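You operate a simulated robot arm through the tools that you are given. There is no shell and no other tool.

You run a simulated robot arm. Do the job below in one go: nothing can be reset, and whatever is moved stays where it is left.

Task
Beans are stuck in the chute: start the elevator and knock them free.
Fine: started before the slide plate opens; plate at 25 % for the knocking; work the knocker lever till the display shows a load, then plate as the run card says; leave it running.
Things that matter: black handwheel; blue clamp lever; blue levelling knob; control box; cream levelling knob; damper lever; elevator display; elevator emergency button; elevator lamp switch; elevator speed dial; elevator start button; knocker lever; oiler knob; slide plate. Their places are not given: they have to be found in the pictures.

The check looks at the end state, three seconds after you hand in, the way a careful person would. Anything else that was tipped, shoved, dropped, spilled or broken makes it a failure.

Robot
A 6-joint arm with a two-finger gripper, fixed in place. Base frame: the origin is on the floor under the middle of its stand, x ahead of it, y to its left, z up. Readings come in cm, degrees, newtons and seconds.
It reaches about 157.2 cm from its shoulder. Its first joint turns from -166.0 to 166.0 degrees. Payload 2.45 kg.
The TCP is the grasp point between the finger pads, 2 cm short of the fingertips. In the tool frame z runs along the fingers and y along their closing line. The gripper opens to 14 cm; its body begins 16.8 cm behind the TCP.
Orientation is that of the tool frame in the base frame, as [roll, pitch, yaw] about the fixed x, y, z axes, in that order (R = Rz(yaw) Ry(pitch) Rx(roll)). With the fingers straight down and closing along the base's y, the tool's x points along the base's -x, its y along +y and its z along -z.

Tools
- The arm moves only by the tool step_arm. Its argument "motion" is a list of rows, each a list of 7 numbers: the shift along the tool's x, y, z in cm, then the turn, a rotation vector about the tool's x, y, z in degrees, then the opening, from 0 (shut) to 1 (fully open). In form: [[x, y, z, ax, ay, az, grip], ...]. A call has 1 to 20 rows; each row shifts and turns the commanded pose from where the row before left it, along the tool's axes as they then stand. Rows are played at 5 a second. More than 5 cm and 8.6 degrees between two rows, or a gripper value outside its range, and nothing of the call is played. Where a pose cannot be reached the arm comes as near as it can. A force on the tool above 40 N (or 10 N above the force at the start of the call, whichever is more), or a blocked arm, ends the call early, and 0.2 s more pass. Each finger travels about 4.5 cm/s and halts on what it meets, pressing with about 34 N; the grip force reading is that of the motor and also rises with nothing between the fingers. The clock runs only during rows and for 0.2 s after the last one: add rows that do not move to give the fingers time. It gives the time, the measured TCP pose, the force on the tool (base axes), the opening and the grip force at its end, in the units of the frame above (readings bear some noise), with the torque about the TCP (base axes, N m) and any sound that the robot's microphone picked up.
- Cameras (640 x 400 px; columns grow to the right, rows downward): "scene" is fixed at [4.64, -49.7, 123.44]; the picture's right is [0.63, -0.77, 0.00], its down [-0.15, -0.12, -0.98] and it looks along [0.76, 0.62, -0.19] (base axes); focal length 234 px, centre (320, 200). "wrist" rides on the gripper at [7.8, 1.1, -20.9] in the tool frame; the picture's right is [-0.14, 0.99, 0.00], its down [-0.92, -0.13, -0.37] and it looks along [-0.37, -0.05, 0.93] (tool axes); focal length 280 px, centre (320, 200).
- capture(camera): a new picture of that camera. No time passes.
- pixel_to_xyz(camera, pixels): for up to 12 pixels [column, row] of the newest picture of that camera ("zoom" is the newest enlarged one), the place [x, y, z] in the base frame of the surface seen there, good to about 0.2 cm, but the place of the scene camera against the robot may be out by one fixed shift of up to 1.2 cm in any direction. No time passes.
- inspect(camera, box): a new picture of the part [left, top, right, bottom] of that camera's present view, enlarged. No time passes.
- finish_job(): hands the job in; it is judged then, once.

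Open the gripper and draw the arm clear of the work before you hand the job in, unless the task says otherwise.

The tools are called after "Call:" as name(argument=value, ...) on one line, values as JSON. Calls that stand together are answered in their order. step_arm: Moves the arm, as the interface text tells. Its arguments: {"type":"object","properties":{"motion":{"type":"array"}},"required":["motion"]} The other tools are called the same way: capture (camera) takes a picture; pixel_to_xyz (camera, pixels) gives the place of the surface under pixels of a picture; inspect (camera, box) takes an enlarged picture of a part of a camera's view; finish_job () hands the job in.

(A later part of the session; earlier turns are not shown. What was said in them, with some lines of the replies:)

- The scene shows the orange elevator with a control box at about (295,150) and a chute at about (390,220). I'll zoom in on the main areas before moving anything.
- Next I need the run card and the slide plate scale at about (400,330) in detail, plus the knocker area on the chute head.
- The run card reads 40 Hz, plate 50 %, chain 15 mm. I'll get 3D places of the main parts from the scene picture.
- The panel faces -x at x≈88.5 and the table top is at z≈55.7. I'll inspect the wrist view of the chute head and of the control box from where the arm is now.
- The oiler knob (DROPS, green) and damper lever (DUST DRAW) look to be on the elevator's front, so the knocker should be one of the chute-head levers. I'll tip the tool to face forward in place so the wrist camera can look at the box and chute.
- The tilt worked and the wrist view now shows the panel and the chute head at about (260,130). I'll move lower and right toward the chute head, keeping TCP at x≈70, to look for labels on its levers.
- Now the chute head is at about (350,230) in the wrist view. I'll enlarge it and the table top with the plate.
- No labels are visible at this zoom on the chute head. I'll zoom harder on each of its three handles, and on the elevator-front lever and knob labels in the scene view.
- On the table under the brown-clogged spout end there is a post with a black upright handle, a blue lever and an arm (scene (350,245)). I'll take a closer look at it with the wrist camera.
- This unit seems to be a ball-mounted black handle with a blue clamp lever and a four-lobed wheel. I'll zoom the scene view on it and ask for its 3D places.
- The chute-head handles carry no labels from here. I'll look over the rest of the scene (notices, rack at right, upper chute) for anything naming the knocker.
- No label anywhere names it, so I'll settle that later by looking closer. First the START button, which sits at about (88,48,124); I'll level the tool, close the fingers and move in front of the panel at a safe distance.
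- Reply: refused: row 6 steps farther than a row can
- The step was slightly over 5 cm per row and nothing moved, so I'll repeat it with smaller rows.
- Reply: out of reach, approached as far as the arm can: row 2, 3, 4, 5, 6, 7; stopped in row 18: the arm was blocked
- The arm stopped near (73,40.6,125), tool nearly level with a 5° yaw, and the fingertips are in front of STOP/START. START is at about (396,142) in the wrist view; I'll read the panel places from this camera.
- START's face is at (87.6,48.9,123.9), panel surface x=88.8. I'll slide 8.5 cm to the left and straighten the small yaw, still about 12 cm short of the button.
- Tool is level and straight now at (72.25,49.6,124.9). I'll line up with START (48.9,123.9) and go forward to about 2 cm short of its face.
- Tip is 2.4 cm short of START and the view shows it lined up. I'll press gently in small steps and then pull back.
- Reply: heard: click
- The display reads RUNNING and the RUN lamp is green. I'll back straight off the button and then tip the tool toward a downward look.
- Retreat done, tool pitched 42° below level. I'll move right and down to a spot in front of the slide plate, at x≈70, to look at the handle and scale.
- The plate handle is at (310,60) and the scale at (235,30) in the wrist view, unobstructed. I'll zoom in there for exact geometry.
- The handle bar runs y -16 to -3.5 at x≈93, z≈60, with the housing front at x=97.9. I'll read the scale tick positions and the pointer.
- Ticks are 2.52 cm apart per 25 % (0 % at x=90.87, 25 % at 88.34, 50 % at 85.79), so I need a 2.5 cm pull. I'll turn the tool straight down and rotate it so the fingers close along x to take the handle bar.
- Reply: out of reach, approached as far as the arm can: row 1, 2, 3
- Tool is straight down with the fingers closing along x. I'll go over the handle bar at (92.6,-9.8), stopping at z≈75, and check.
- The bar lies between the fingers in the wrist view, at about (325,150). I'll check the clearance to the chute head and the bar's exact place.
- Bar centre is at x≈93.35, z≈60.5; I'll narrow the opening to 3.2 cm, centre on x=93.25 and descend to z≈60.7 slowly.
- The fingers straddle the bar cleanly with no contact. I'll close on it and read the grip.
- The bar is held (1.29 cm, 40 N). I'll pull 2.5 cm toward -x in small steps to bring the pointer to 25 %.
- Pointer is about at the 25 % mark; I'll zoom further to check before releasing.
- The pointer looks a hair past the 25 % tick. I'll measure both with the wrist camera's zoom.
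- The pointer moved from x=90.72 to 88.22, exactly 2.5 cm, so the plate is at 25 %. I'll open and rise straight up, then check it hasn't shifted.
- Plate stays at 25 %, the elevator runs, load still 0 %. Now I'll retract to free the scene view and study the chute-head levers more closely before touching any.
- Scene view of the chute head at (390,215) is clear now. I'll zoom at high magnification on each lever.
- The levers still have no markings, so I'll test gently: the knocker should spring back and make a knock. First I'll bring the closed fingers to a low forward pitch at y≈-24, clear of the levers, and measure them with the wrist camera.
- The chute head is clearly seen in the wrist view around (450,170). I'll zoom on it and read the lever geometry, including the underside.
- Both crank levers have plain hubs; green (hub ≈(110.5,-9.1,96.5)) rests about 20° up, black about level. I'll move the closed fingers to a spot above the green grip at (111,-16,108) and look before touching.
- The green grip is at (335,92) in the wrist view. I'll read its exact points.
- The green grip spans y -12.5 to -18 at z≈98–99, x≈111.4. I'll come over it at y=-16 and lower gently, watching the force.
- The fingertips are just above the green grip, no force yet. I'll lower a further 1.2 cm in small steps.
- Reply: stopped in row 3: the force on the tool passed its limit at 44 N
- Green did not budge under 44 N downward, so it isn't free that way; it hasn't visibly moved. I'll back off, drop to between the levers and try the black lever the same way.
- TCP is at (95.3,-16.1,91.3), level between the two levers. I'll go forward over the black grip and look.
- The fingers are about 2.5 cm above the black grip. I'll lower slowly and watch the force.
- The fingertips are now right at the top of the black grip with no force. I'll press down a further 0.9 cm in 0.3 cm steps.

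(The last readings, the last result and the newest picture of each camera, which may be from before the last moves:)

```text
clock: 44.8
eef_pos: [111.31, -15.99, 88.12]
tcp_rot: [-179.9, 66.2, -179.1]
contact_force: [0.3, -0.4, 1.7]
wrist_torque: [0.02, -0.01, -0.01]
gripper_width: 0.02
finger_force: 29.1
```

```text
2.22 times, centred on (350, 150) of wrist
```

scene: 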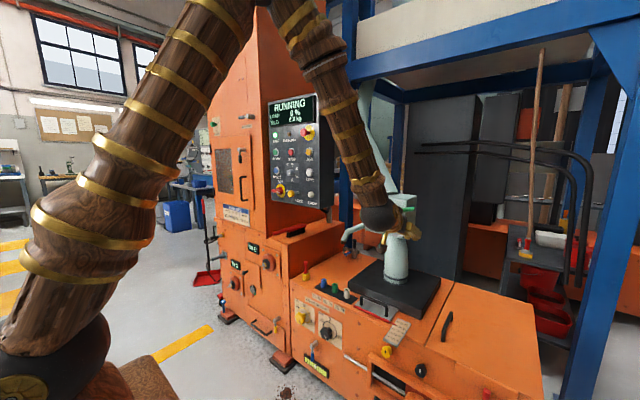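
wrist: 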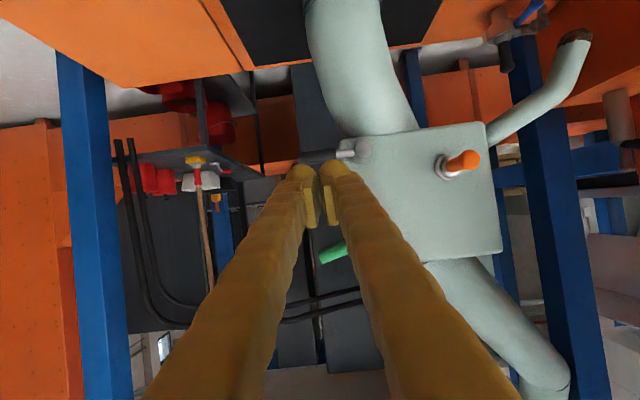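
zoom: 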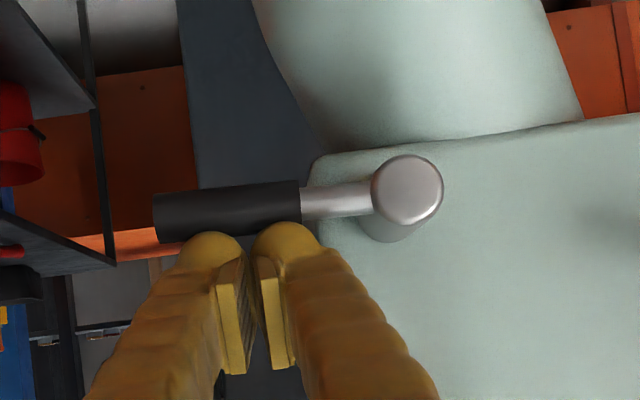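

The black lever turned a few degrees with under 2 N. I'll lift off 1.5 cm and see whether it springs back.

Call:
step_arm(motion=[[-0.457, 0, -0.203, 0, 0, 0, 0], [-0.457, 0, -0.203, 0, 0, 0, 0], [-0.457, 0, -0.203, 0, 0, 0, 0], [0, 0, 0, 0, 0, 0, 0], [0, 0, 0, 0, 0, 0, 0]])

Call:
inspect(camera="wrist", box=[230, 60, 470, 240])

Call:
inspect(camera="scene", box=[255, 85, 345, 215])

```text
clock: 46.0
eef_pos: [111.3, -15.95, 89.74]
tcp_rot: [-179.7, 66.1, -179.1]
contact_force: [0.5, -0.5, -0.1]
wrist_torque: [0.04, 0.0, -0.01]
gripper_width: 0.0
finger_force: 29.5
```

```text
2.22 times, centred on (350, 150) of wrist
```

zoom: 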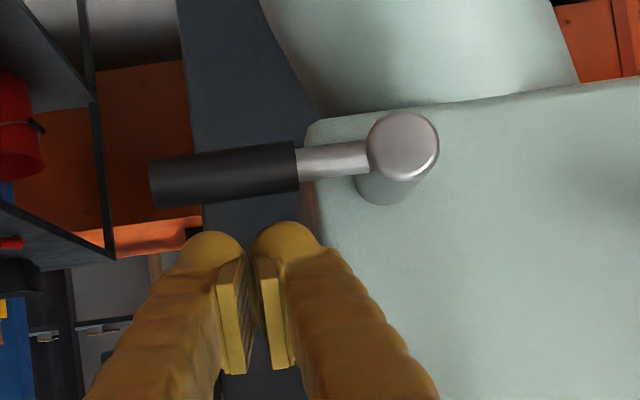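

```text
3.08 times, centred on (300, 150) of scene
```

zoom: 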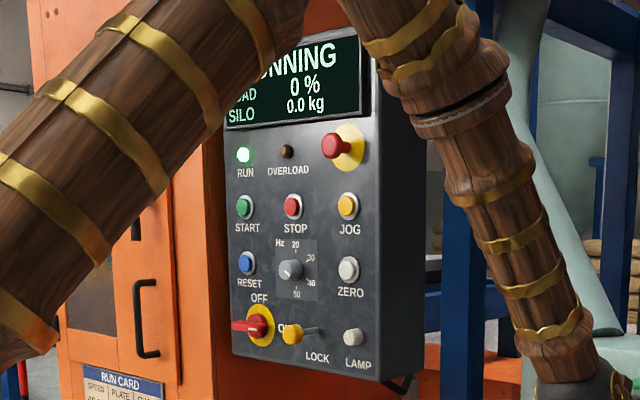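

It sprang back to its rest angle, so the black lever is the knocker. I'll work it with a fuller stroke down and listen.

Call:
step_arm(motion=[[0.64, 0, 0.284, 0, 0, 0, 0], [0.64, 0, 0.284, 0, 0, 0, 0], [0.64, 0, 0.284, 0, 0, 0, 0], [0.64, 0, 0.284, 0, 0, 0, 0], [0.64, 0, 0.284, 0, 0, 0, 0]])

Call:
inspect(camera="wrist", box=[230, 60, 470, 240])

Call:
inspect(camera="scene", box=[255, 85, 345, 215])

```text
clock: 47.2
eef_pos: [111.39, -15.9, 86.25]
tcp_rot: [-179.8, 66.1, -179.0]
contact_force: [4.8, -0.3, 9.6]
wrist_torque: [0.08, -0.12, -0.07]
gripper_width: 0.01
finger_force: 29.3
```

```text
2.22 times, centred on (350, 150) of wrist
```

zoom: 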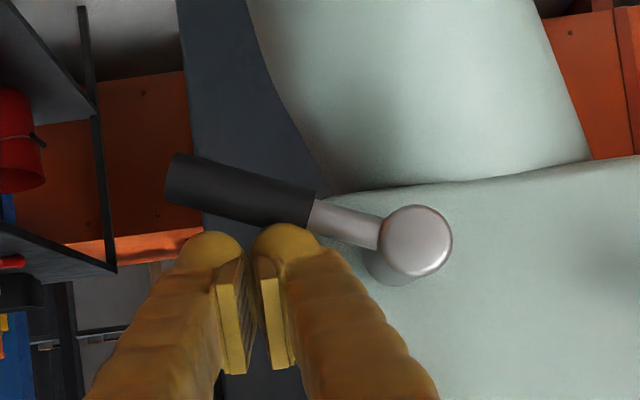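

```text
3.08 times, centred on (300, 150) of scene
```

zoom: 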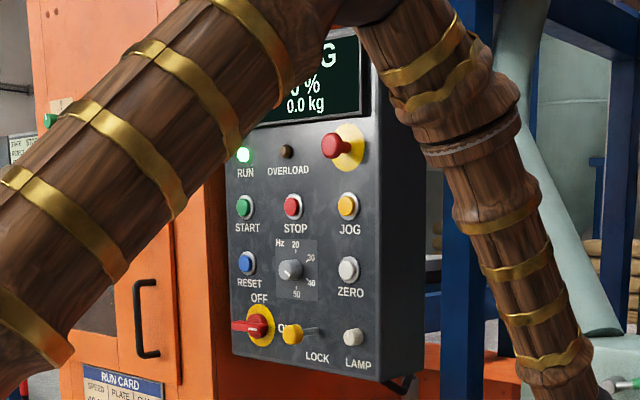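

Lever is down about 25° with 10 N of spring. I'll continue down until it knocks or stops.

Call:
step_arm(motion=[[0.64, -0.2, 0.284, 0, 0, 0, 0], [0.64, -0.2, 0.284, 0, 0, 0, 0], [0.64, -0.2, 0.284, 0, 0, 0, 0]])

Call:
inspect(camera="wrist", box=[230, 60, 470, 240])

Call:
inspect(camera="scene", box=[255, 85, 345, 215])

```text
clock: 48.0
eef_pos: [111.65, -16.62, 85.14]
tcp_rot: [-179.9, 66.7, -179.1]
contact_force: [8.2, -11.9, 10.3]
wrist_torque: [0.04, -0.19, -0.25]
gripper_width: 0.01
finger_force: 29.5
stopped in row 3: the force on the tool passed its limit at 44 N (the readings are from after the stop); the commanded pose is now the measured one
```

```text
2.22 times, centred on (350, 150) of wrist
```

zoom: 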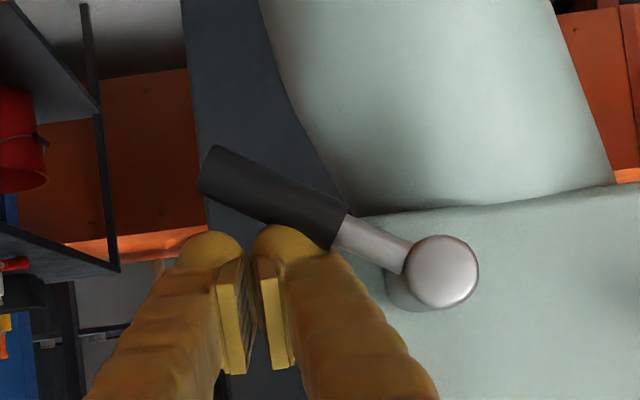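

```text
3.08 times, centred on (300, 150) of scene
```

zoom: 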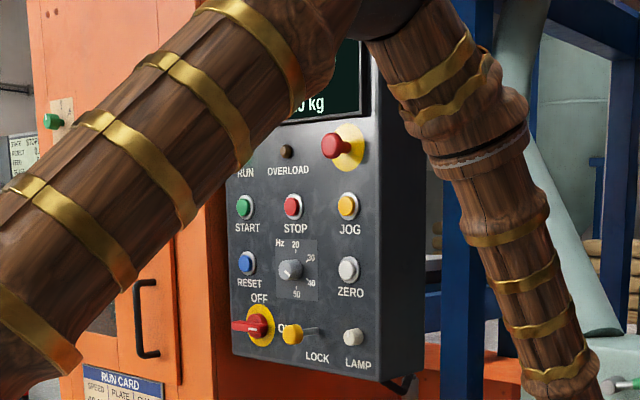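

Lever reached its lower stop at about 35°. I'll lift quickly so it snaps back, and check for a sound and the display.

Call:
step_arm(motion=[[-2.2, 0.3, -0.98, 0, 0, 0, 0], [-2.2, 0.3, -0.98, 0, 0, 0, 0], [0, 0, 0, 0, 0, 0, 0]])

Call:
inspect(camera="wrist", box=[230, 60, 470, 240])

Call:
inspect(camera="scene", box=[255, 85, 345, 215])

```text
clock: 48.8
eef_pos: [111.57, -15.66, 89.73]
tcp_rot: [-179.7, 66.4, -178.9]
contact_force: [-0.6, -0.2, 0.4]
wrist_torque: [0.0, 0.01, -0.02]
gripper_width: 0.01
finger_force: 29.1
```

```text
2.22 times, centred on (350, 150) of wrist
```

zoom: 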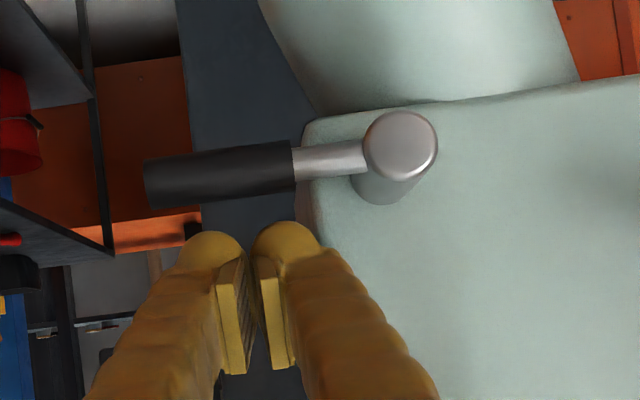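

```text
3.08 times, centred on (300, 150) of scene
```

zoom: 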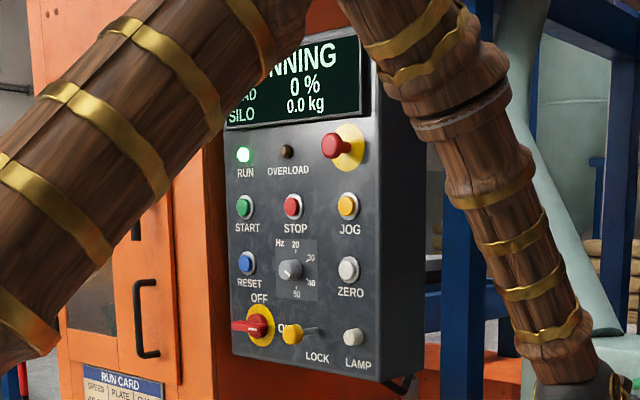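

It sprang back but there was no sound and the load is still 0 %, so more strokes are needed. I'll give two brisker full strokes.

Call:
step_arm(motion=[[1.2, -0.2, 0.53, 0, 0, 0, 0], [1.2, -0.2, 0.53, 0, 0, 0, 0], [1.46, -0.2, 0.65, 0, 0, 0, 0], [0, 0, 0, 0, 0, 0, 0], [-1.96, 0.3, -0.87, 0, 0, 0, 0], [-1.9, 0.3, -0.84, 0, 0, 0, 0], [0, 0, 0, 0, 0, 0, 0], [1.2, -0.2, 0.53, 0, 0, 0, 0], [1.2, -0.2, 0.53, 0, 0, 0, 0], [1.46, -0.2, 0.65, 0, 0, 0, 0], [0, 0, 0, 0, 0, 0, 0], [-1.96, 0.3, -0.87, 0, 0, 0, 0], [-1.9, 0.3, -0.84, 0, 0, 0, 0], [0, 0, 0, 0, 0, 0, 0]])

Call:
inspect(camera="wrist", box=[230, 60, 470, 240])

Call:
inspect(camera="scene", box=[255, 85, 345, 215])

```text
clock: 51.8
eef_pos: [111.41, -15.73, 89.61]
tcp_rot: [-179.7, 66.4, -179.1]
contact_force: [-1.1, 0.2, -0.6]
wrist_torque: [0.02, 0.01, -0.05]
gripper_width: 0.01
finger_force: 29.4
```

```text
2.22 times, centred on (350, 150) of wrist
```

zoom: 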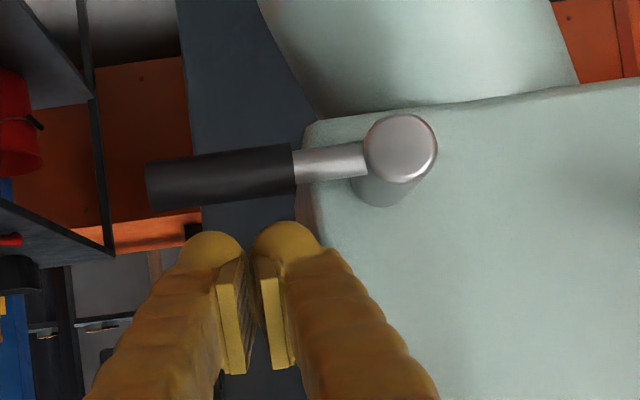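

```text
3.08 times, centred on (300, 150) of scene
```

zoom: 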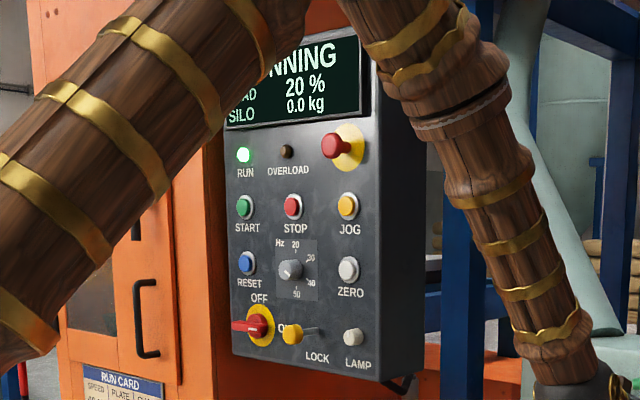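

Load shows 20 % now, so the beans are free and the knocker is back at rest. I'll withdraw and turn the tool down again for the slide plate.

Call:
step_arm(motion=[[1.63, 0, -3.65, 0, 0, 0, 0], [1.63, 0, -3.65, 0, 0, 0, 0], [1.63, 0, -3.65, 0, 0, 0, 0], [1.63, 0, -3.65, 0, 0, 0, 0], [0, 0, 0, 0, 8.2, 0, 0], [0, 0, 0, 0, 8.2, 0, 0], [0, 0, 0, 0, 8.2, 0, 0], [3.0, 0, -2.65, 0, 8.2, 0, 0], [3.35, 0, -2.19, 0, 8.2, 0, 0], [3.63, 0, -1.69, 0, 8.2, 0, 0], [3.83, 0, -1.16, 0, 8.2, 0, 0], [3.96, 0, -0.6, 0, 8.6, 0, 0], [0, 0, 0, 0, 0, 0, 0]])

Call:
capture(camera="scene")

```text
clock: 54.5
eef_pos: [75.47, -16.37, 89.33]
tcp_rot: [-179.8, 0.3, -179.3]
contact_force: [-1.0, 0.0, 0.1]
wrist_torque: [0.0, 0.0, 0.01]
gripper_width: 0.0
finger_force: 29.5
```

```text
taken
```

scene: 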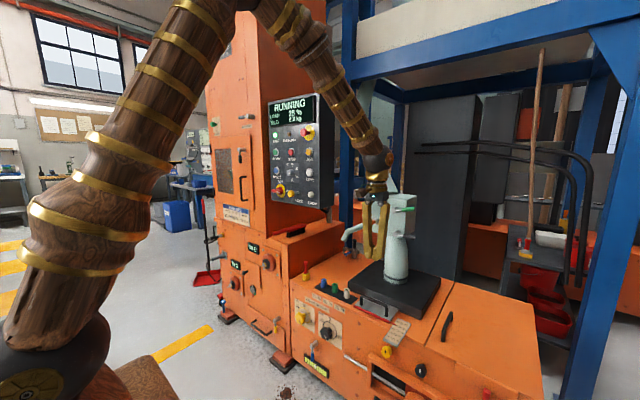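

Arm is clear at (75.5,-16.4,89.3), tool down. I'll turn it 90° and go over the handle bar, now at x≈90.85.

Call:
step_arm(motion=[[0, 0, 0, 0, 0, 8.16, 0.24], [0, 0, 0, 0, 0, 8.16, 0.24], [0, 0, 0, 0, 0, 8.16, 0.24], [0, 0, 0, 0, 0, 8.16, 0.24], [0, 0, 0, 0, 0, 8.16, 0.24], [0, 0, 0, 0, 0, 8.16, 0.24], [0, 0, 0, 0, 0, 8.16, 0.24], [0, 0, 0, 0, 0, 8.16, 0.24], [0, 0, 0, 0, 0, 8.16, 0.24], [0, 0, 0, 0, 0, 8.16, 0.24], [0, 0, 0, 0, 0, 8.16, 0.24], [1.67, 3.82, 0, 0, 0, 0, 0.24], [1.67, 3.82, 0, 0, 0, 0, 0.24], [1.67, 3.82, 0, 0, 0, 0, 0.24], [1.67, 3.82, 0, 0, 0, 0, 0.24], [0, 0, 4.8, 0, 0, 0, 0.24], [0, 0, 4.8, 0, 0, 0, 0.24], [0, 0, 4.7, 0, 0, 0, 0.24], [0, 0, 0, 0, 0, 0, 0.24]])

Call:
capture(camera="wrist")

Call:
pixel_to_xyz(camera="wrist", pixels=[[320, 110], [322, 140], [325, 165], [328, 190]])

Call:
inspect(camera="scene", box=[375, 300, 415, 330])

```text
clock: 58.5
eef_pos: [90.81, -9.55, 75.48]
tcp_rot: [179.5, 0.1, 90.9]
contact_force: [-0.8, -0.7, -0.3]
wrist_torque: [0.03, 0.0, 0.0]
gripper_width: 3.36
finger_force: 0.1
```

```text
taken
```

wrist: 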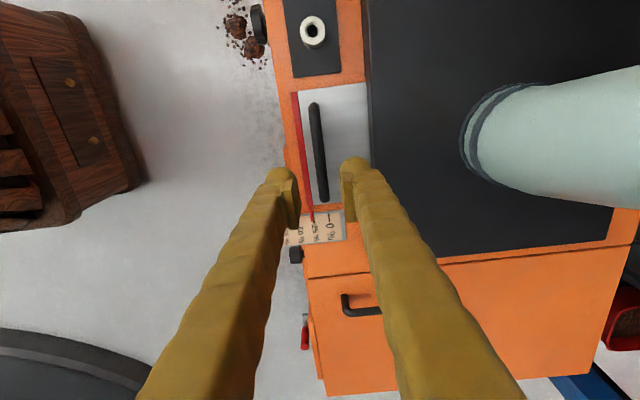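

```text
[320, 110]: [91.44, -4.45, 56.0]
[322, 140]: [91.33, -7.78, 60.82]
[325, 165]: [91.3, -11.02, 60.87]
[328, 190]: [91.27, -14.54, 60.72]
```

```text
13.33 times, centred on (395, 315) of scene
```

zoom: 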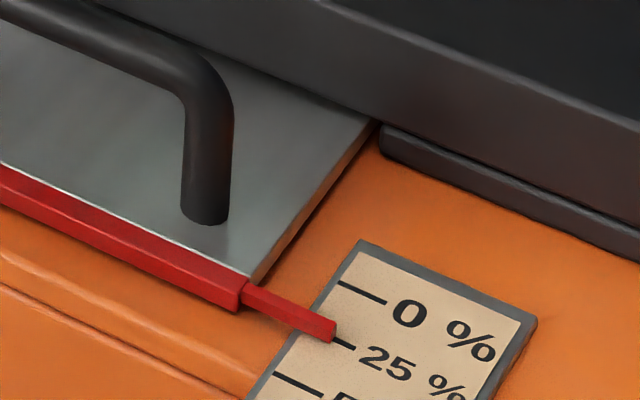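

The plate still reads 25 % and the bar lies between the fingers. I'll descend onto it and close.

Call:
step_arm(motion=[[0, 0.05, 3.6, 0, 0, 0, 0.24], [0, 0, 3.6, 0, 0, 0, 0.24], [0, 0, 3.6, 0, 0, 0, 0.24], [0, 0, 2, 0, 0, 0, 0.24], [0, 0, 1.2, 0, 0, 0, 0.24], [0, 0, 0.5, 0, 0, 0, 0.24], [0, 0, 0, 0, 0, 0, 0.24]])

Call:
inspect(camera="wrist", box=[250, 60, 410, 320])

```text
clock: 60.1
eef_pos: [90.94, -9.29, 60.73]
tcp_rot: [179.5, 0.1, 90.9]
contact_force: [-0.1, -0.2, 0.2]
wrist_torque: [0.02, 0.0, 0.02]
gripper_width: 3.35
finger_force: 0.1
```

```text
1.54 times, centred on (330, 190) of wrist
```

zoom: 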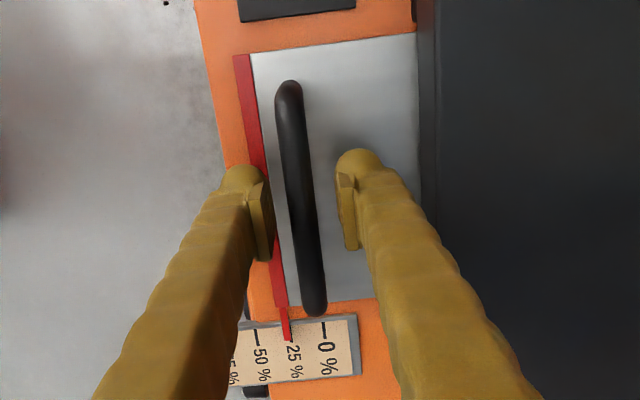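

Fingers straddle the bar. I'll straighten the small yaw, close, then read before pulling.

Call:
step_arm(motion=[[0, 0, 0, 0, 0, 0.8, 0.15], [0, 0, 0, 0, 0, 0, 0.05], [0, 0, 0, 0, 0, 0, 0.05], [0, 0, 0, 0, 0, 0, 0.05]])

Call:
inspect(camera="wrist", box=[290, 255, 350, 310])

Call:
pixel_to_xyz(camera="zoom", pixels=[[240, 100], [253, 150]])

```text
clock: 61.1
eef_pos: [90.87, -9.31, 60.75]
tcp_rot: [179.6, 0.1, 90.1]
contact_force: [-0.7, 0.7, -5.3]
wrist_torque: [0.11, -0.02, -0.05]
gripper_width: 1.19
finger_force: 38.5
```

```text
7.27 times, centred on (320, 282) of wrist
```

zoom: 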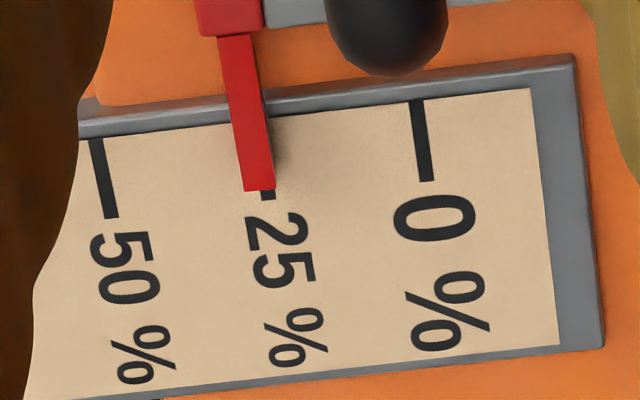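

```text
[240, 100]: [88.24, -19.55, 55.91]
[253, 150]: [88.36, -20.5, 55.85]
```

Held at 25 %, pointer x≈88.3. I'll pull a further 2.5 cm to the 50 % mark.

Call:
step_arm(motion=[[0, -0.3, 0, 0, 0, 0, 0.05], [0, -0.5, 0, 0, 0, 0, 0.05], [0, -0.5, 0, 0, 0, 0, 0.05], [0, -0.5, 0, 0, 0, 0, 0.05], [0, -0.4, 0, 0, 0, 0, 0.05], [0, -0.3, 0, 0, 0, 0, 0.05], [0, 0, 0, 0, 0, 0, 0.05]])

Call:
inspect(camera="wrist", box=[290, 255, 350, 310])

Call:
pixel_to_xyz(camera="zoom", pixels=[[240, 100], [245, 120], [253, 150], [250, 140]])

Call:
inspect(camera="scene", box=[370, 300, 410, 335])

```text
clock: 62.8
eef_pos: [88.38, -9.39, 60.68]
tcp_rot: [179.6, 0.2, 90.3]
contact_force: [2.5, 15.4, -17.9]
wrist_torque: [0.28, -0.01, 0.05]
gripper_width: 1.18
finger_force: 38.8
```

```text
7.27 times, centred on (320, 282) of wrist
```

zoom: 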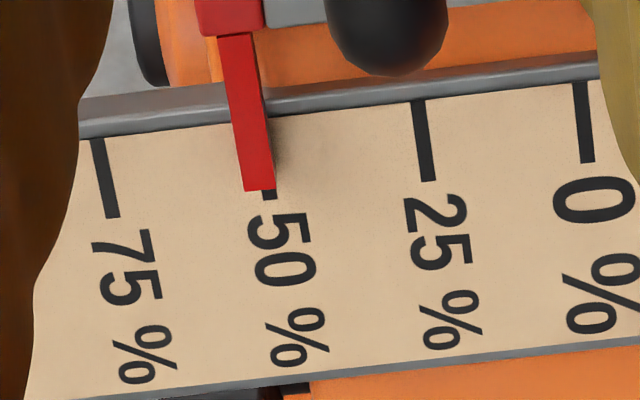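

```text
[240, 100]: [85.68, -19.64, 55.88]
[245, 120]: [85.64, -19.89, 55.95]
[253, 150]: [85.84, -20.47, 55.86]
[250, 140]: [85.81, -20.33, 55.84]
```

```text
11.43 times, centred on (390, 318) of scene
```

zoom: 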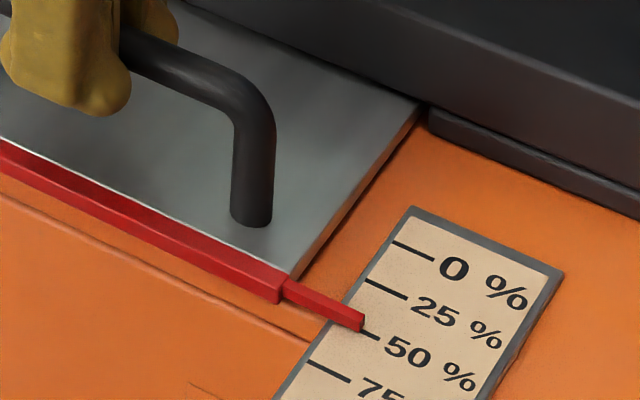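

The pointer is at x≈85.74, 4.98 cm from its closed place: 50 %. I'll release and rise straight up.

Call:
step_arm(motion=[[0, 0, 0, 0, 0, 0, 0.12], [0, 0, 0, 0, 0, 0, 0.2], [0, 0, 0, 0, 0, 0, 0.25], [0, 0, -1.5, 0, 0, 0, 0.25], [0, 0, -3, 0, 0, 0, 0.25], [0, 0, -4, 0, 0, 0, 0.25], [0, 0, -5, 0, 0, 0, 0.25], [0, 0, -5, 0, 0, 0, 0.25]])

Call:
capture(camera="wrist")

Call:
inspect(camera="scene", box=[370, 300, 410, 335])

Call:
inspect(camera="scene", box=[255, 85, 345, 215])

```text
clock: 64.5
eef_pos: [88.26, -9.32, 78.91]
tcp_rot: [179.6, 0.0, 90.1]
contact_force: [1.1, 0.7, -0.2]
wrist_torque: [0.01, -0.03, 0.03]
gripper_width: 3.51
finger_force: 0.0
```

```text
taken
```

wrist: 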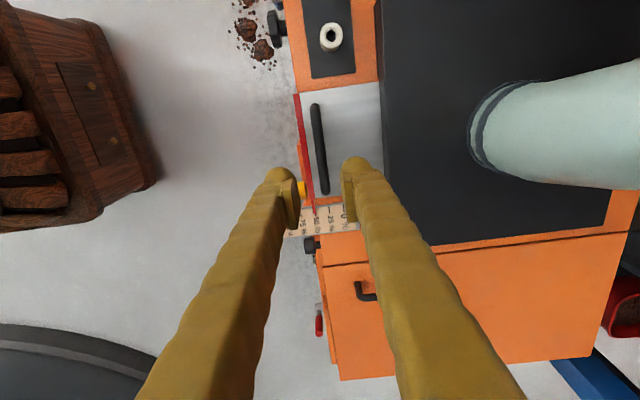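

```text
11.43 times, centred on (390, 318) of scene
```

zoom: 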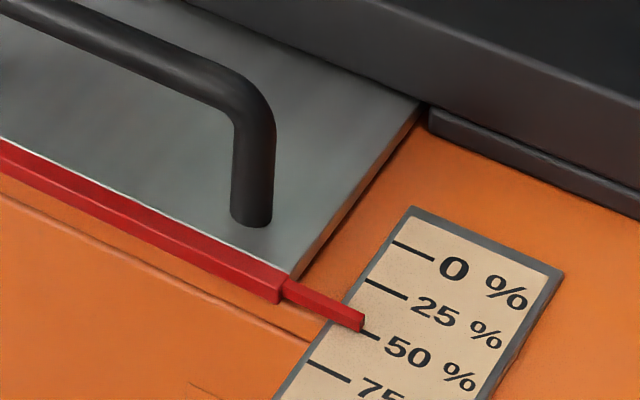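

```text
3.08 times, centred on (300, 150) of scene
```

zoom: 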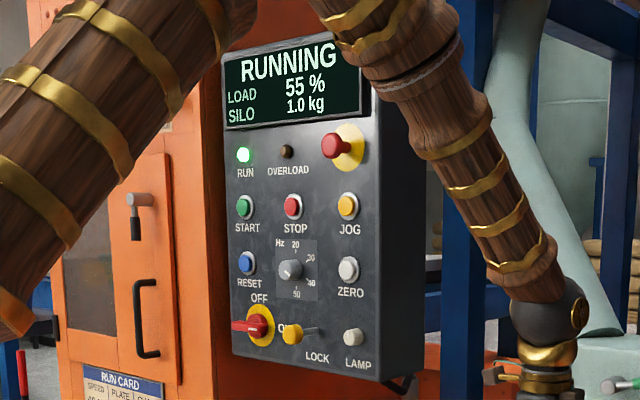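

Plate reads 50 %, display RUNNING with load 55 % and 1.0 kg. I'll open the gripper and draw the arm back and up, clear of the machine.

Call:
step_arm(motion=[[0, -3, -3, 0, 0, 0, 0.25], [0, -3.5, -3, 0, 0, 0, 0.25], [0, -3.5, -3, 0, 0, 0, 0.4], [0, -3.5, -3, 0, 0, 0, 0.6], [0, -3.5, -3, 0, 0, 0, 0.8], [0, -3.5, -3, 0, 0, 0, 1], [0, -3.5, -3, 0, 0, 0, 1], [0, -3.5, -3, 0, 0, 0, 1], [0, -3, -3, 0, 0, 0, 1], [0, 0, -3, 0, 0, 0, 1], [0, 0, 0, 0, 0, 0, 1], [0, 0, 0, 0, 0, 0, 1]])

Call:
capture(camera="scene")

Call:
capture(camera="wrist")

Call:
inspect(camera="scene", box=[255, 85, 345, 215])

Call:
inspect(camera="scene", box=[280, 180, 460, 350])

```text
clock: 67.2
eef_pos: [57.64, -9.44, 108.88]
tcp_rot: [179.4, 0.1, 90.3]
contact_force: [0.2, -0.3, -0.2]
wrist_torque: [-0.02, 0.0, 0.01]
gripper_width: 14.01
finger_force: 0.0
```

```text
taken
```

scene: 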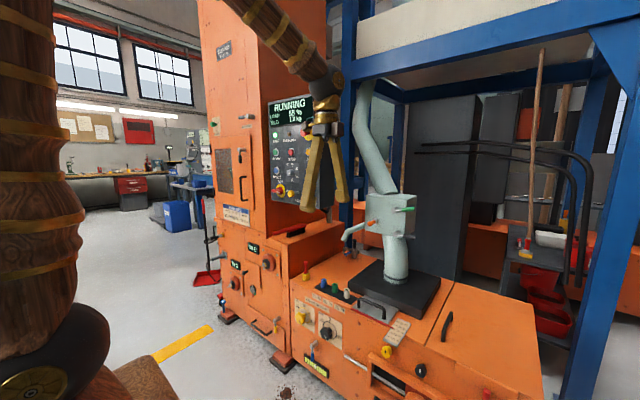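

```text
taken
```

wrist: 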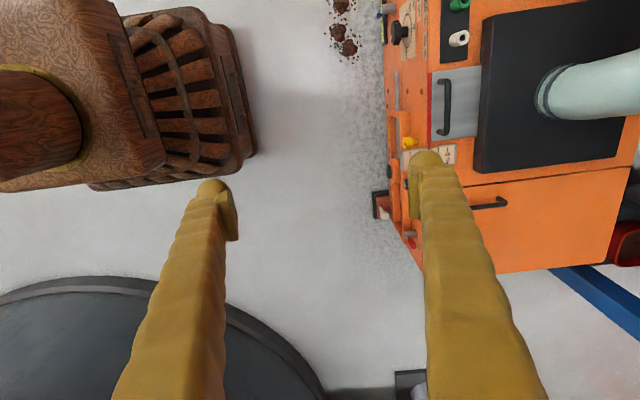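

```text
3.08 times, centred on (300, 150) of scene
```

zoom: 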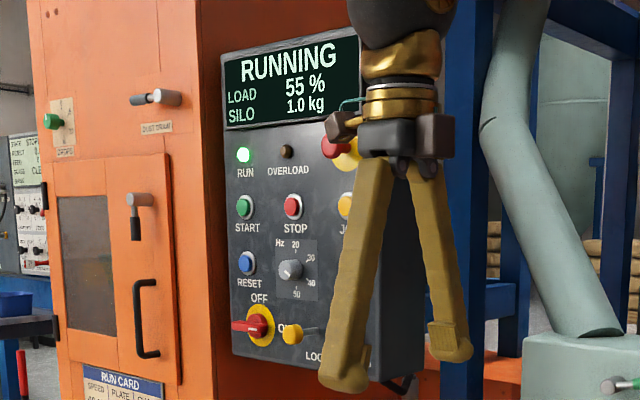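

```text
2.35 times, centred on (370, 265) of scene
```

zoom: 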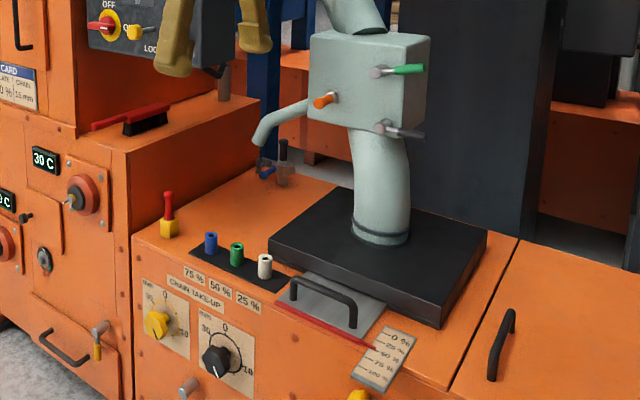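

Everything looks in place and the load is 55 %. I'll wait a couple of seconds with the arm still and recheck the display, levers and the scale.

Call:
step_arm(motion=[[0, 0, 0, 0, 0, 0, 1], [0, 0, 0, 0, 0, 0, 1], [0, 0, 0, 0, 0, 0, 1], [0, 0, 0, 0, 0, 0, 1], [0, 0, 0, 0, 0, 0, 1], [0, 0, 0, 0, 0, 0, 1], [0, 0, 0, 0, 0, 0, 1], [0, 0, 0, 0, 0, 0, 1], [0, 0, 0, 0, 0, 0, 1], [0, 0, 0, 0, 0, 0, 1]])

Call:
inspect(camera="scene", box=[255, 85, 345, 215])

Call:
inspect(camera="scene", box=[335, 185, 435, 260])

Call:
inspect(camera="scene", box=[345, 280, 425, 350])

Call:
inspect(camera="scene", box=[200, 190, 350, 390])

```text
clock: 69.3
eef_pos: [57.65, -9.32, 108.77]
tcp_rot: [179.6, 0.1, 90.1]
contact_force: [0.3, -0.8, -0.2]
wrist_torque: [-0.03, 0.03, 0.01]
gripper_width: 14.02
finger_force: 0.0
```

```text
3.08 times, centred on (300, 150) of scene
```

zoom: 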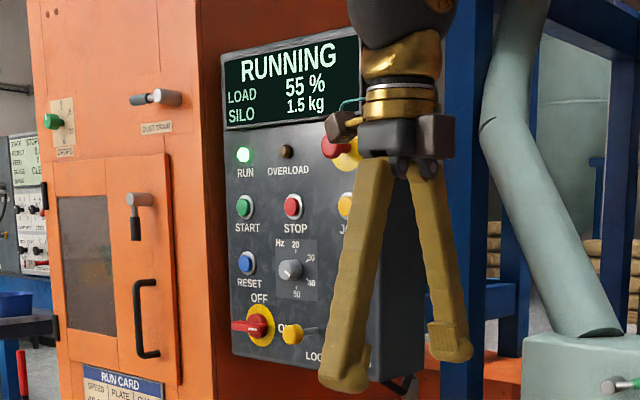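

```text
5.33 times, centred on (385, 222) of scene
```

zoom: 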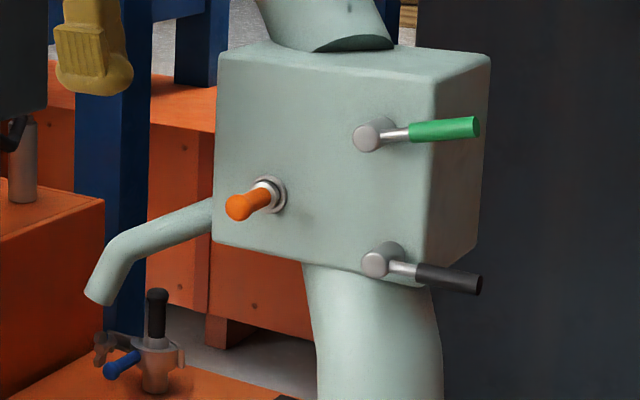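

```text
5.71 times, centred on (385, 315) of scene
```

zoom: 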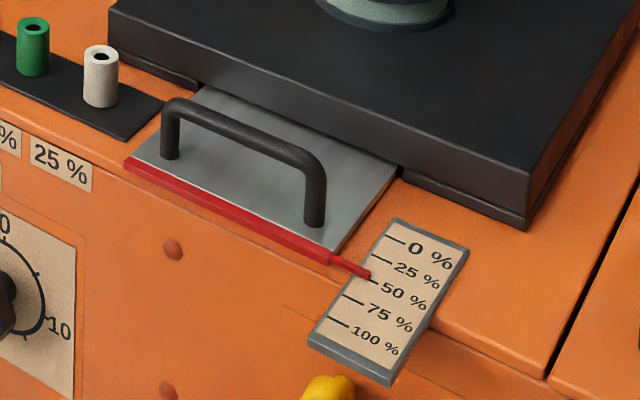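

```text
2.00 times, centred on (275, 290) of scene
```

zoom: 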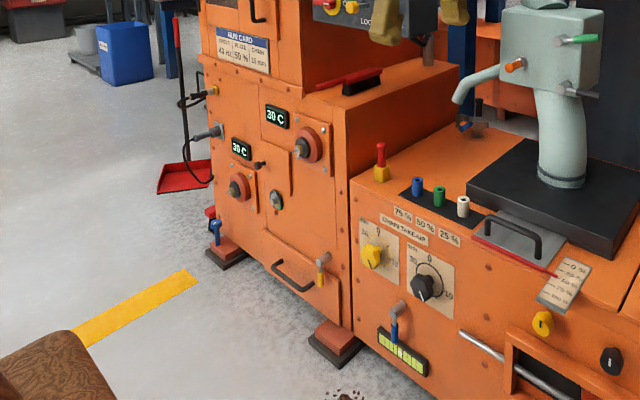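

The spout clog is gone and the display shows RUNNING at 55 % load with the silo filling. The plate reads 50 %, the levers are as they were, and the arm is clear with the gripper open, so I'm handing the job in.

Call:
finish_job()

```text
The job is handed in.
```

The beans are free and the elevator is running. The display shows 55 % load, and the silo is filling (1.5 kg at my last look).

- **Start:** I pressed START before moving the slide plate. The display went to RUNNING and the RUN lamp lit.
- **Plate for knocking:** I pulled the plate to 25 % and checked it against the scale.
- **Knocking:** The chute-head levers carry no labels, so I tested them gently. I took the black one to be the knocker because it springs back when released. After three full strokes the display showed 20 % load, and the clog at the spout end is gone.
- **Plate for running:** I pulled it to 50 %, as the run card says. The speed dial was already at 40 Hz, which matches the card.

While testing, I pushed down on the green lever first. It resisted at about 44 N and did not visibly move. It looks the same now as at the start, as do the other controls I could see.

The arm is drawn back with the gripper open.
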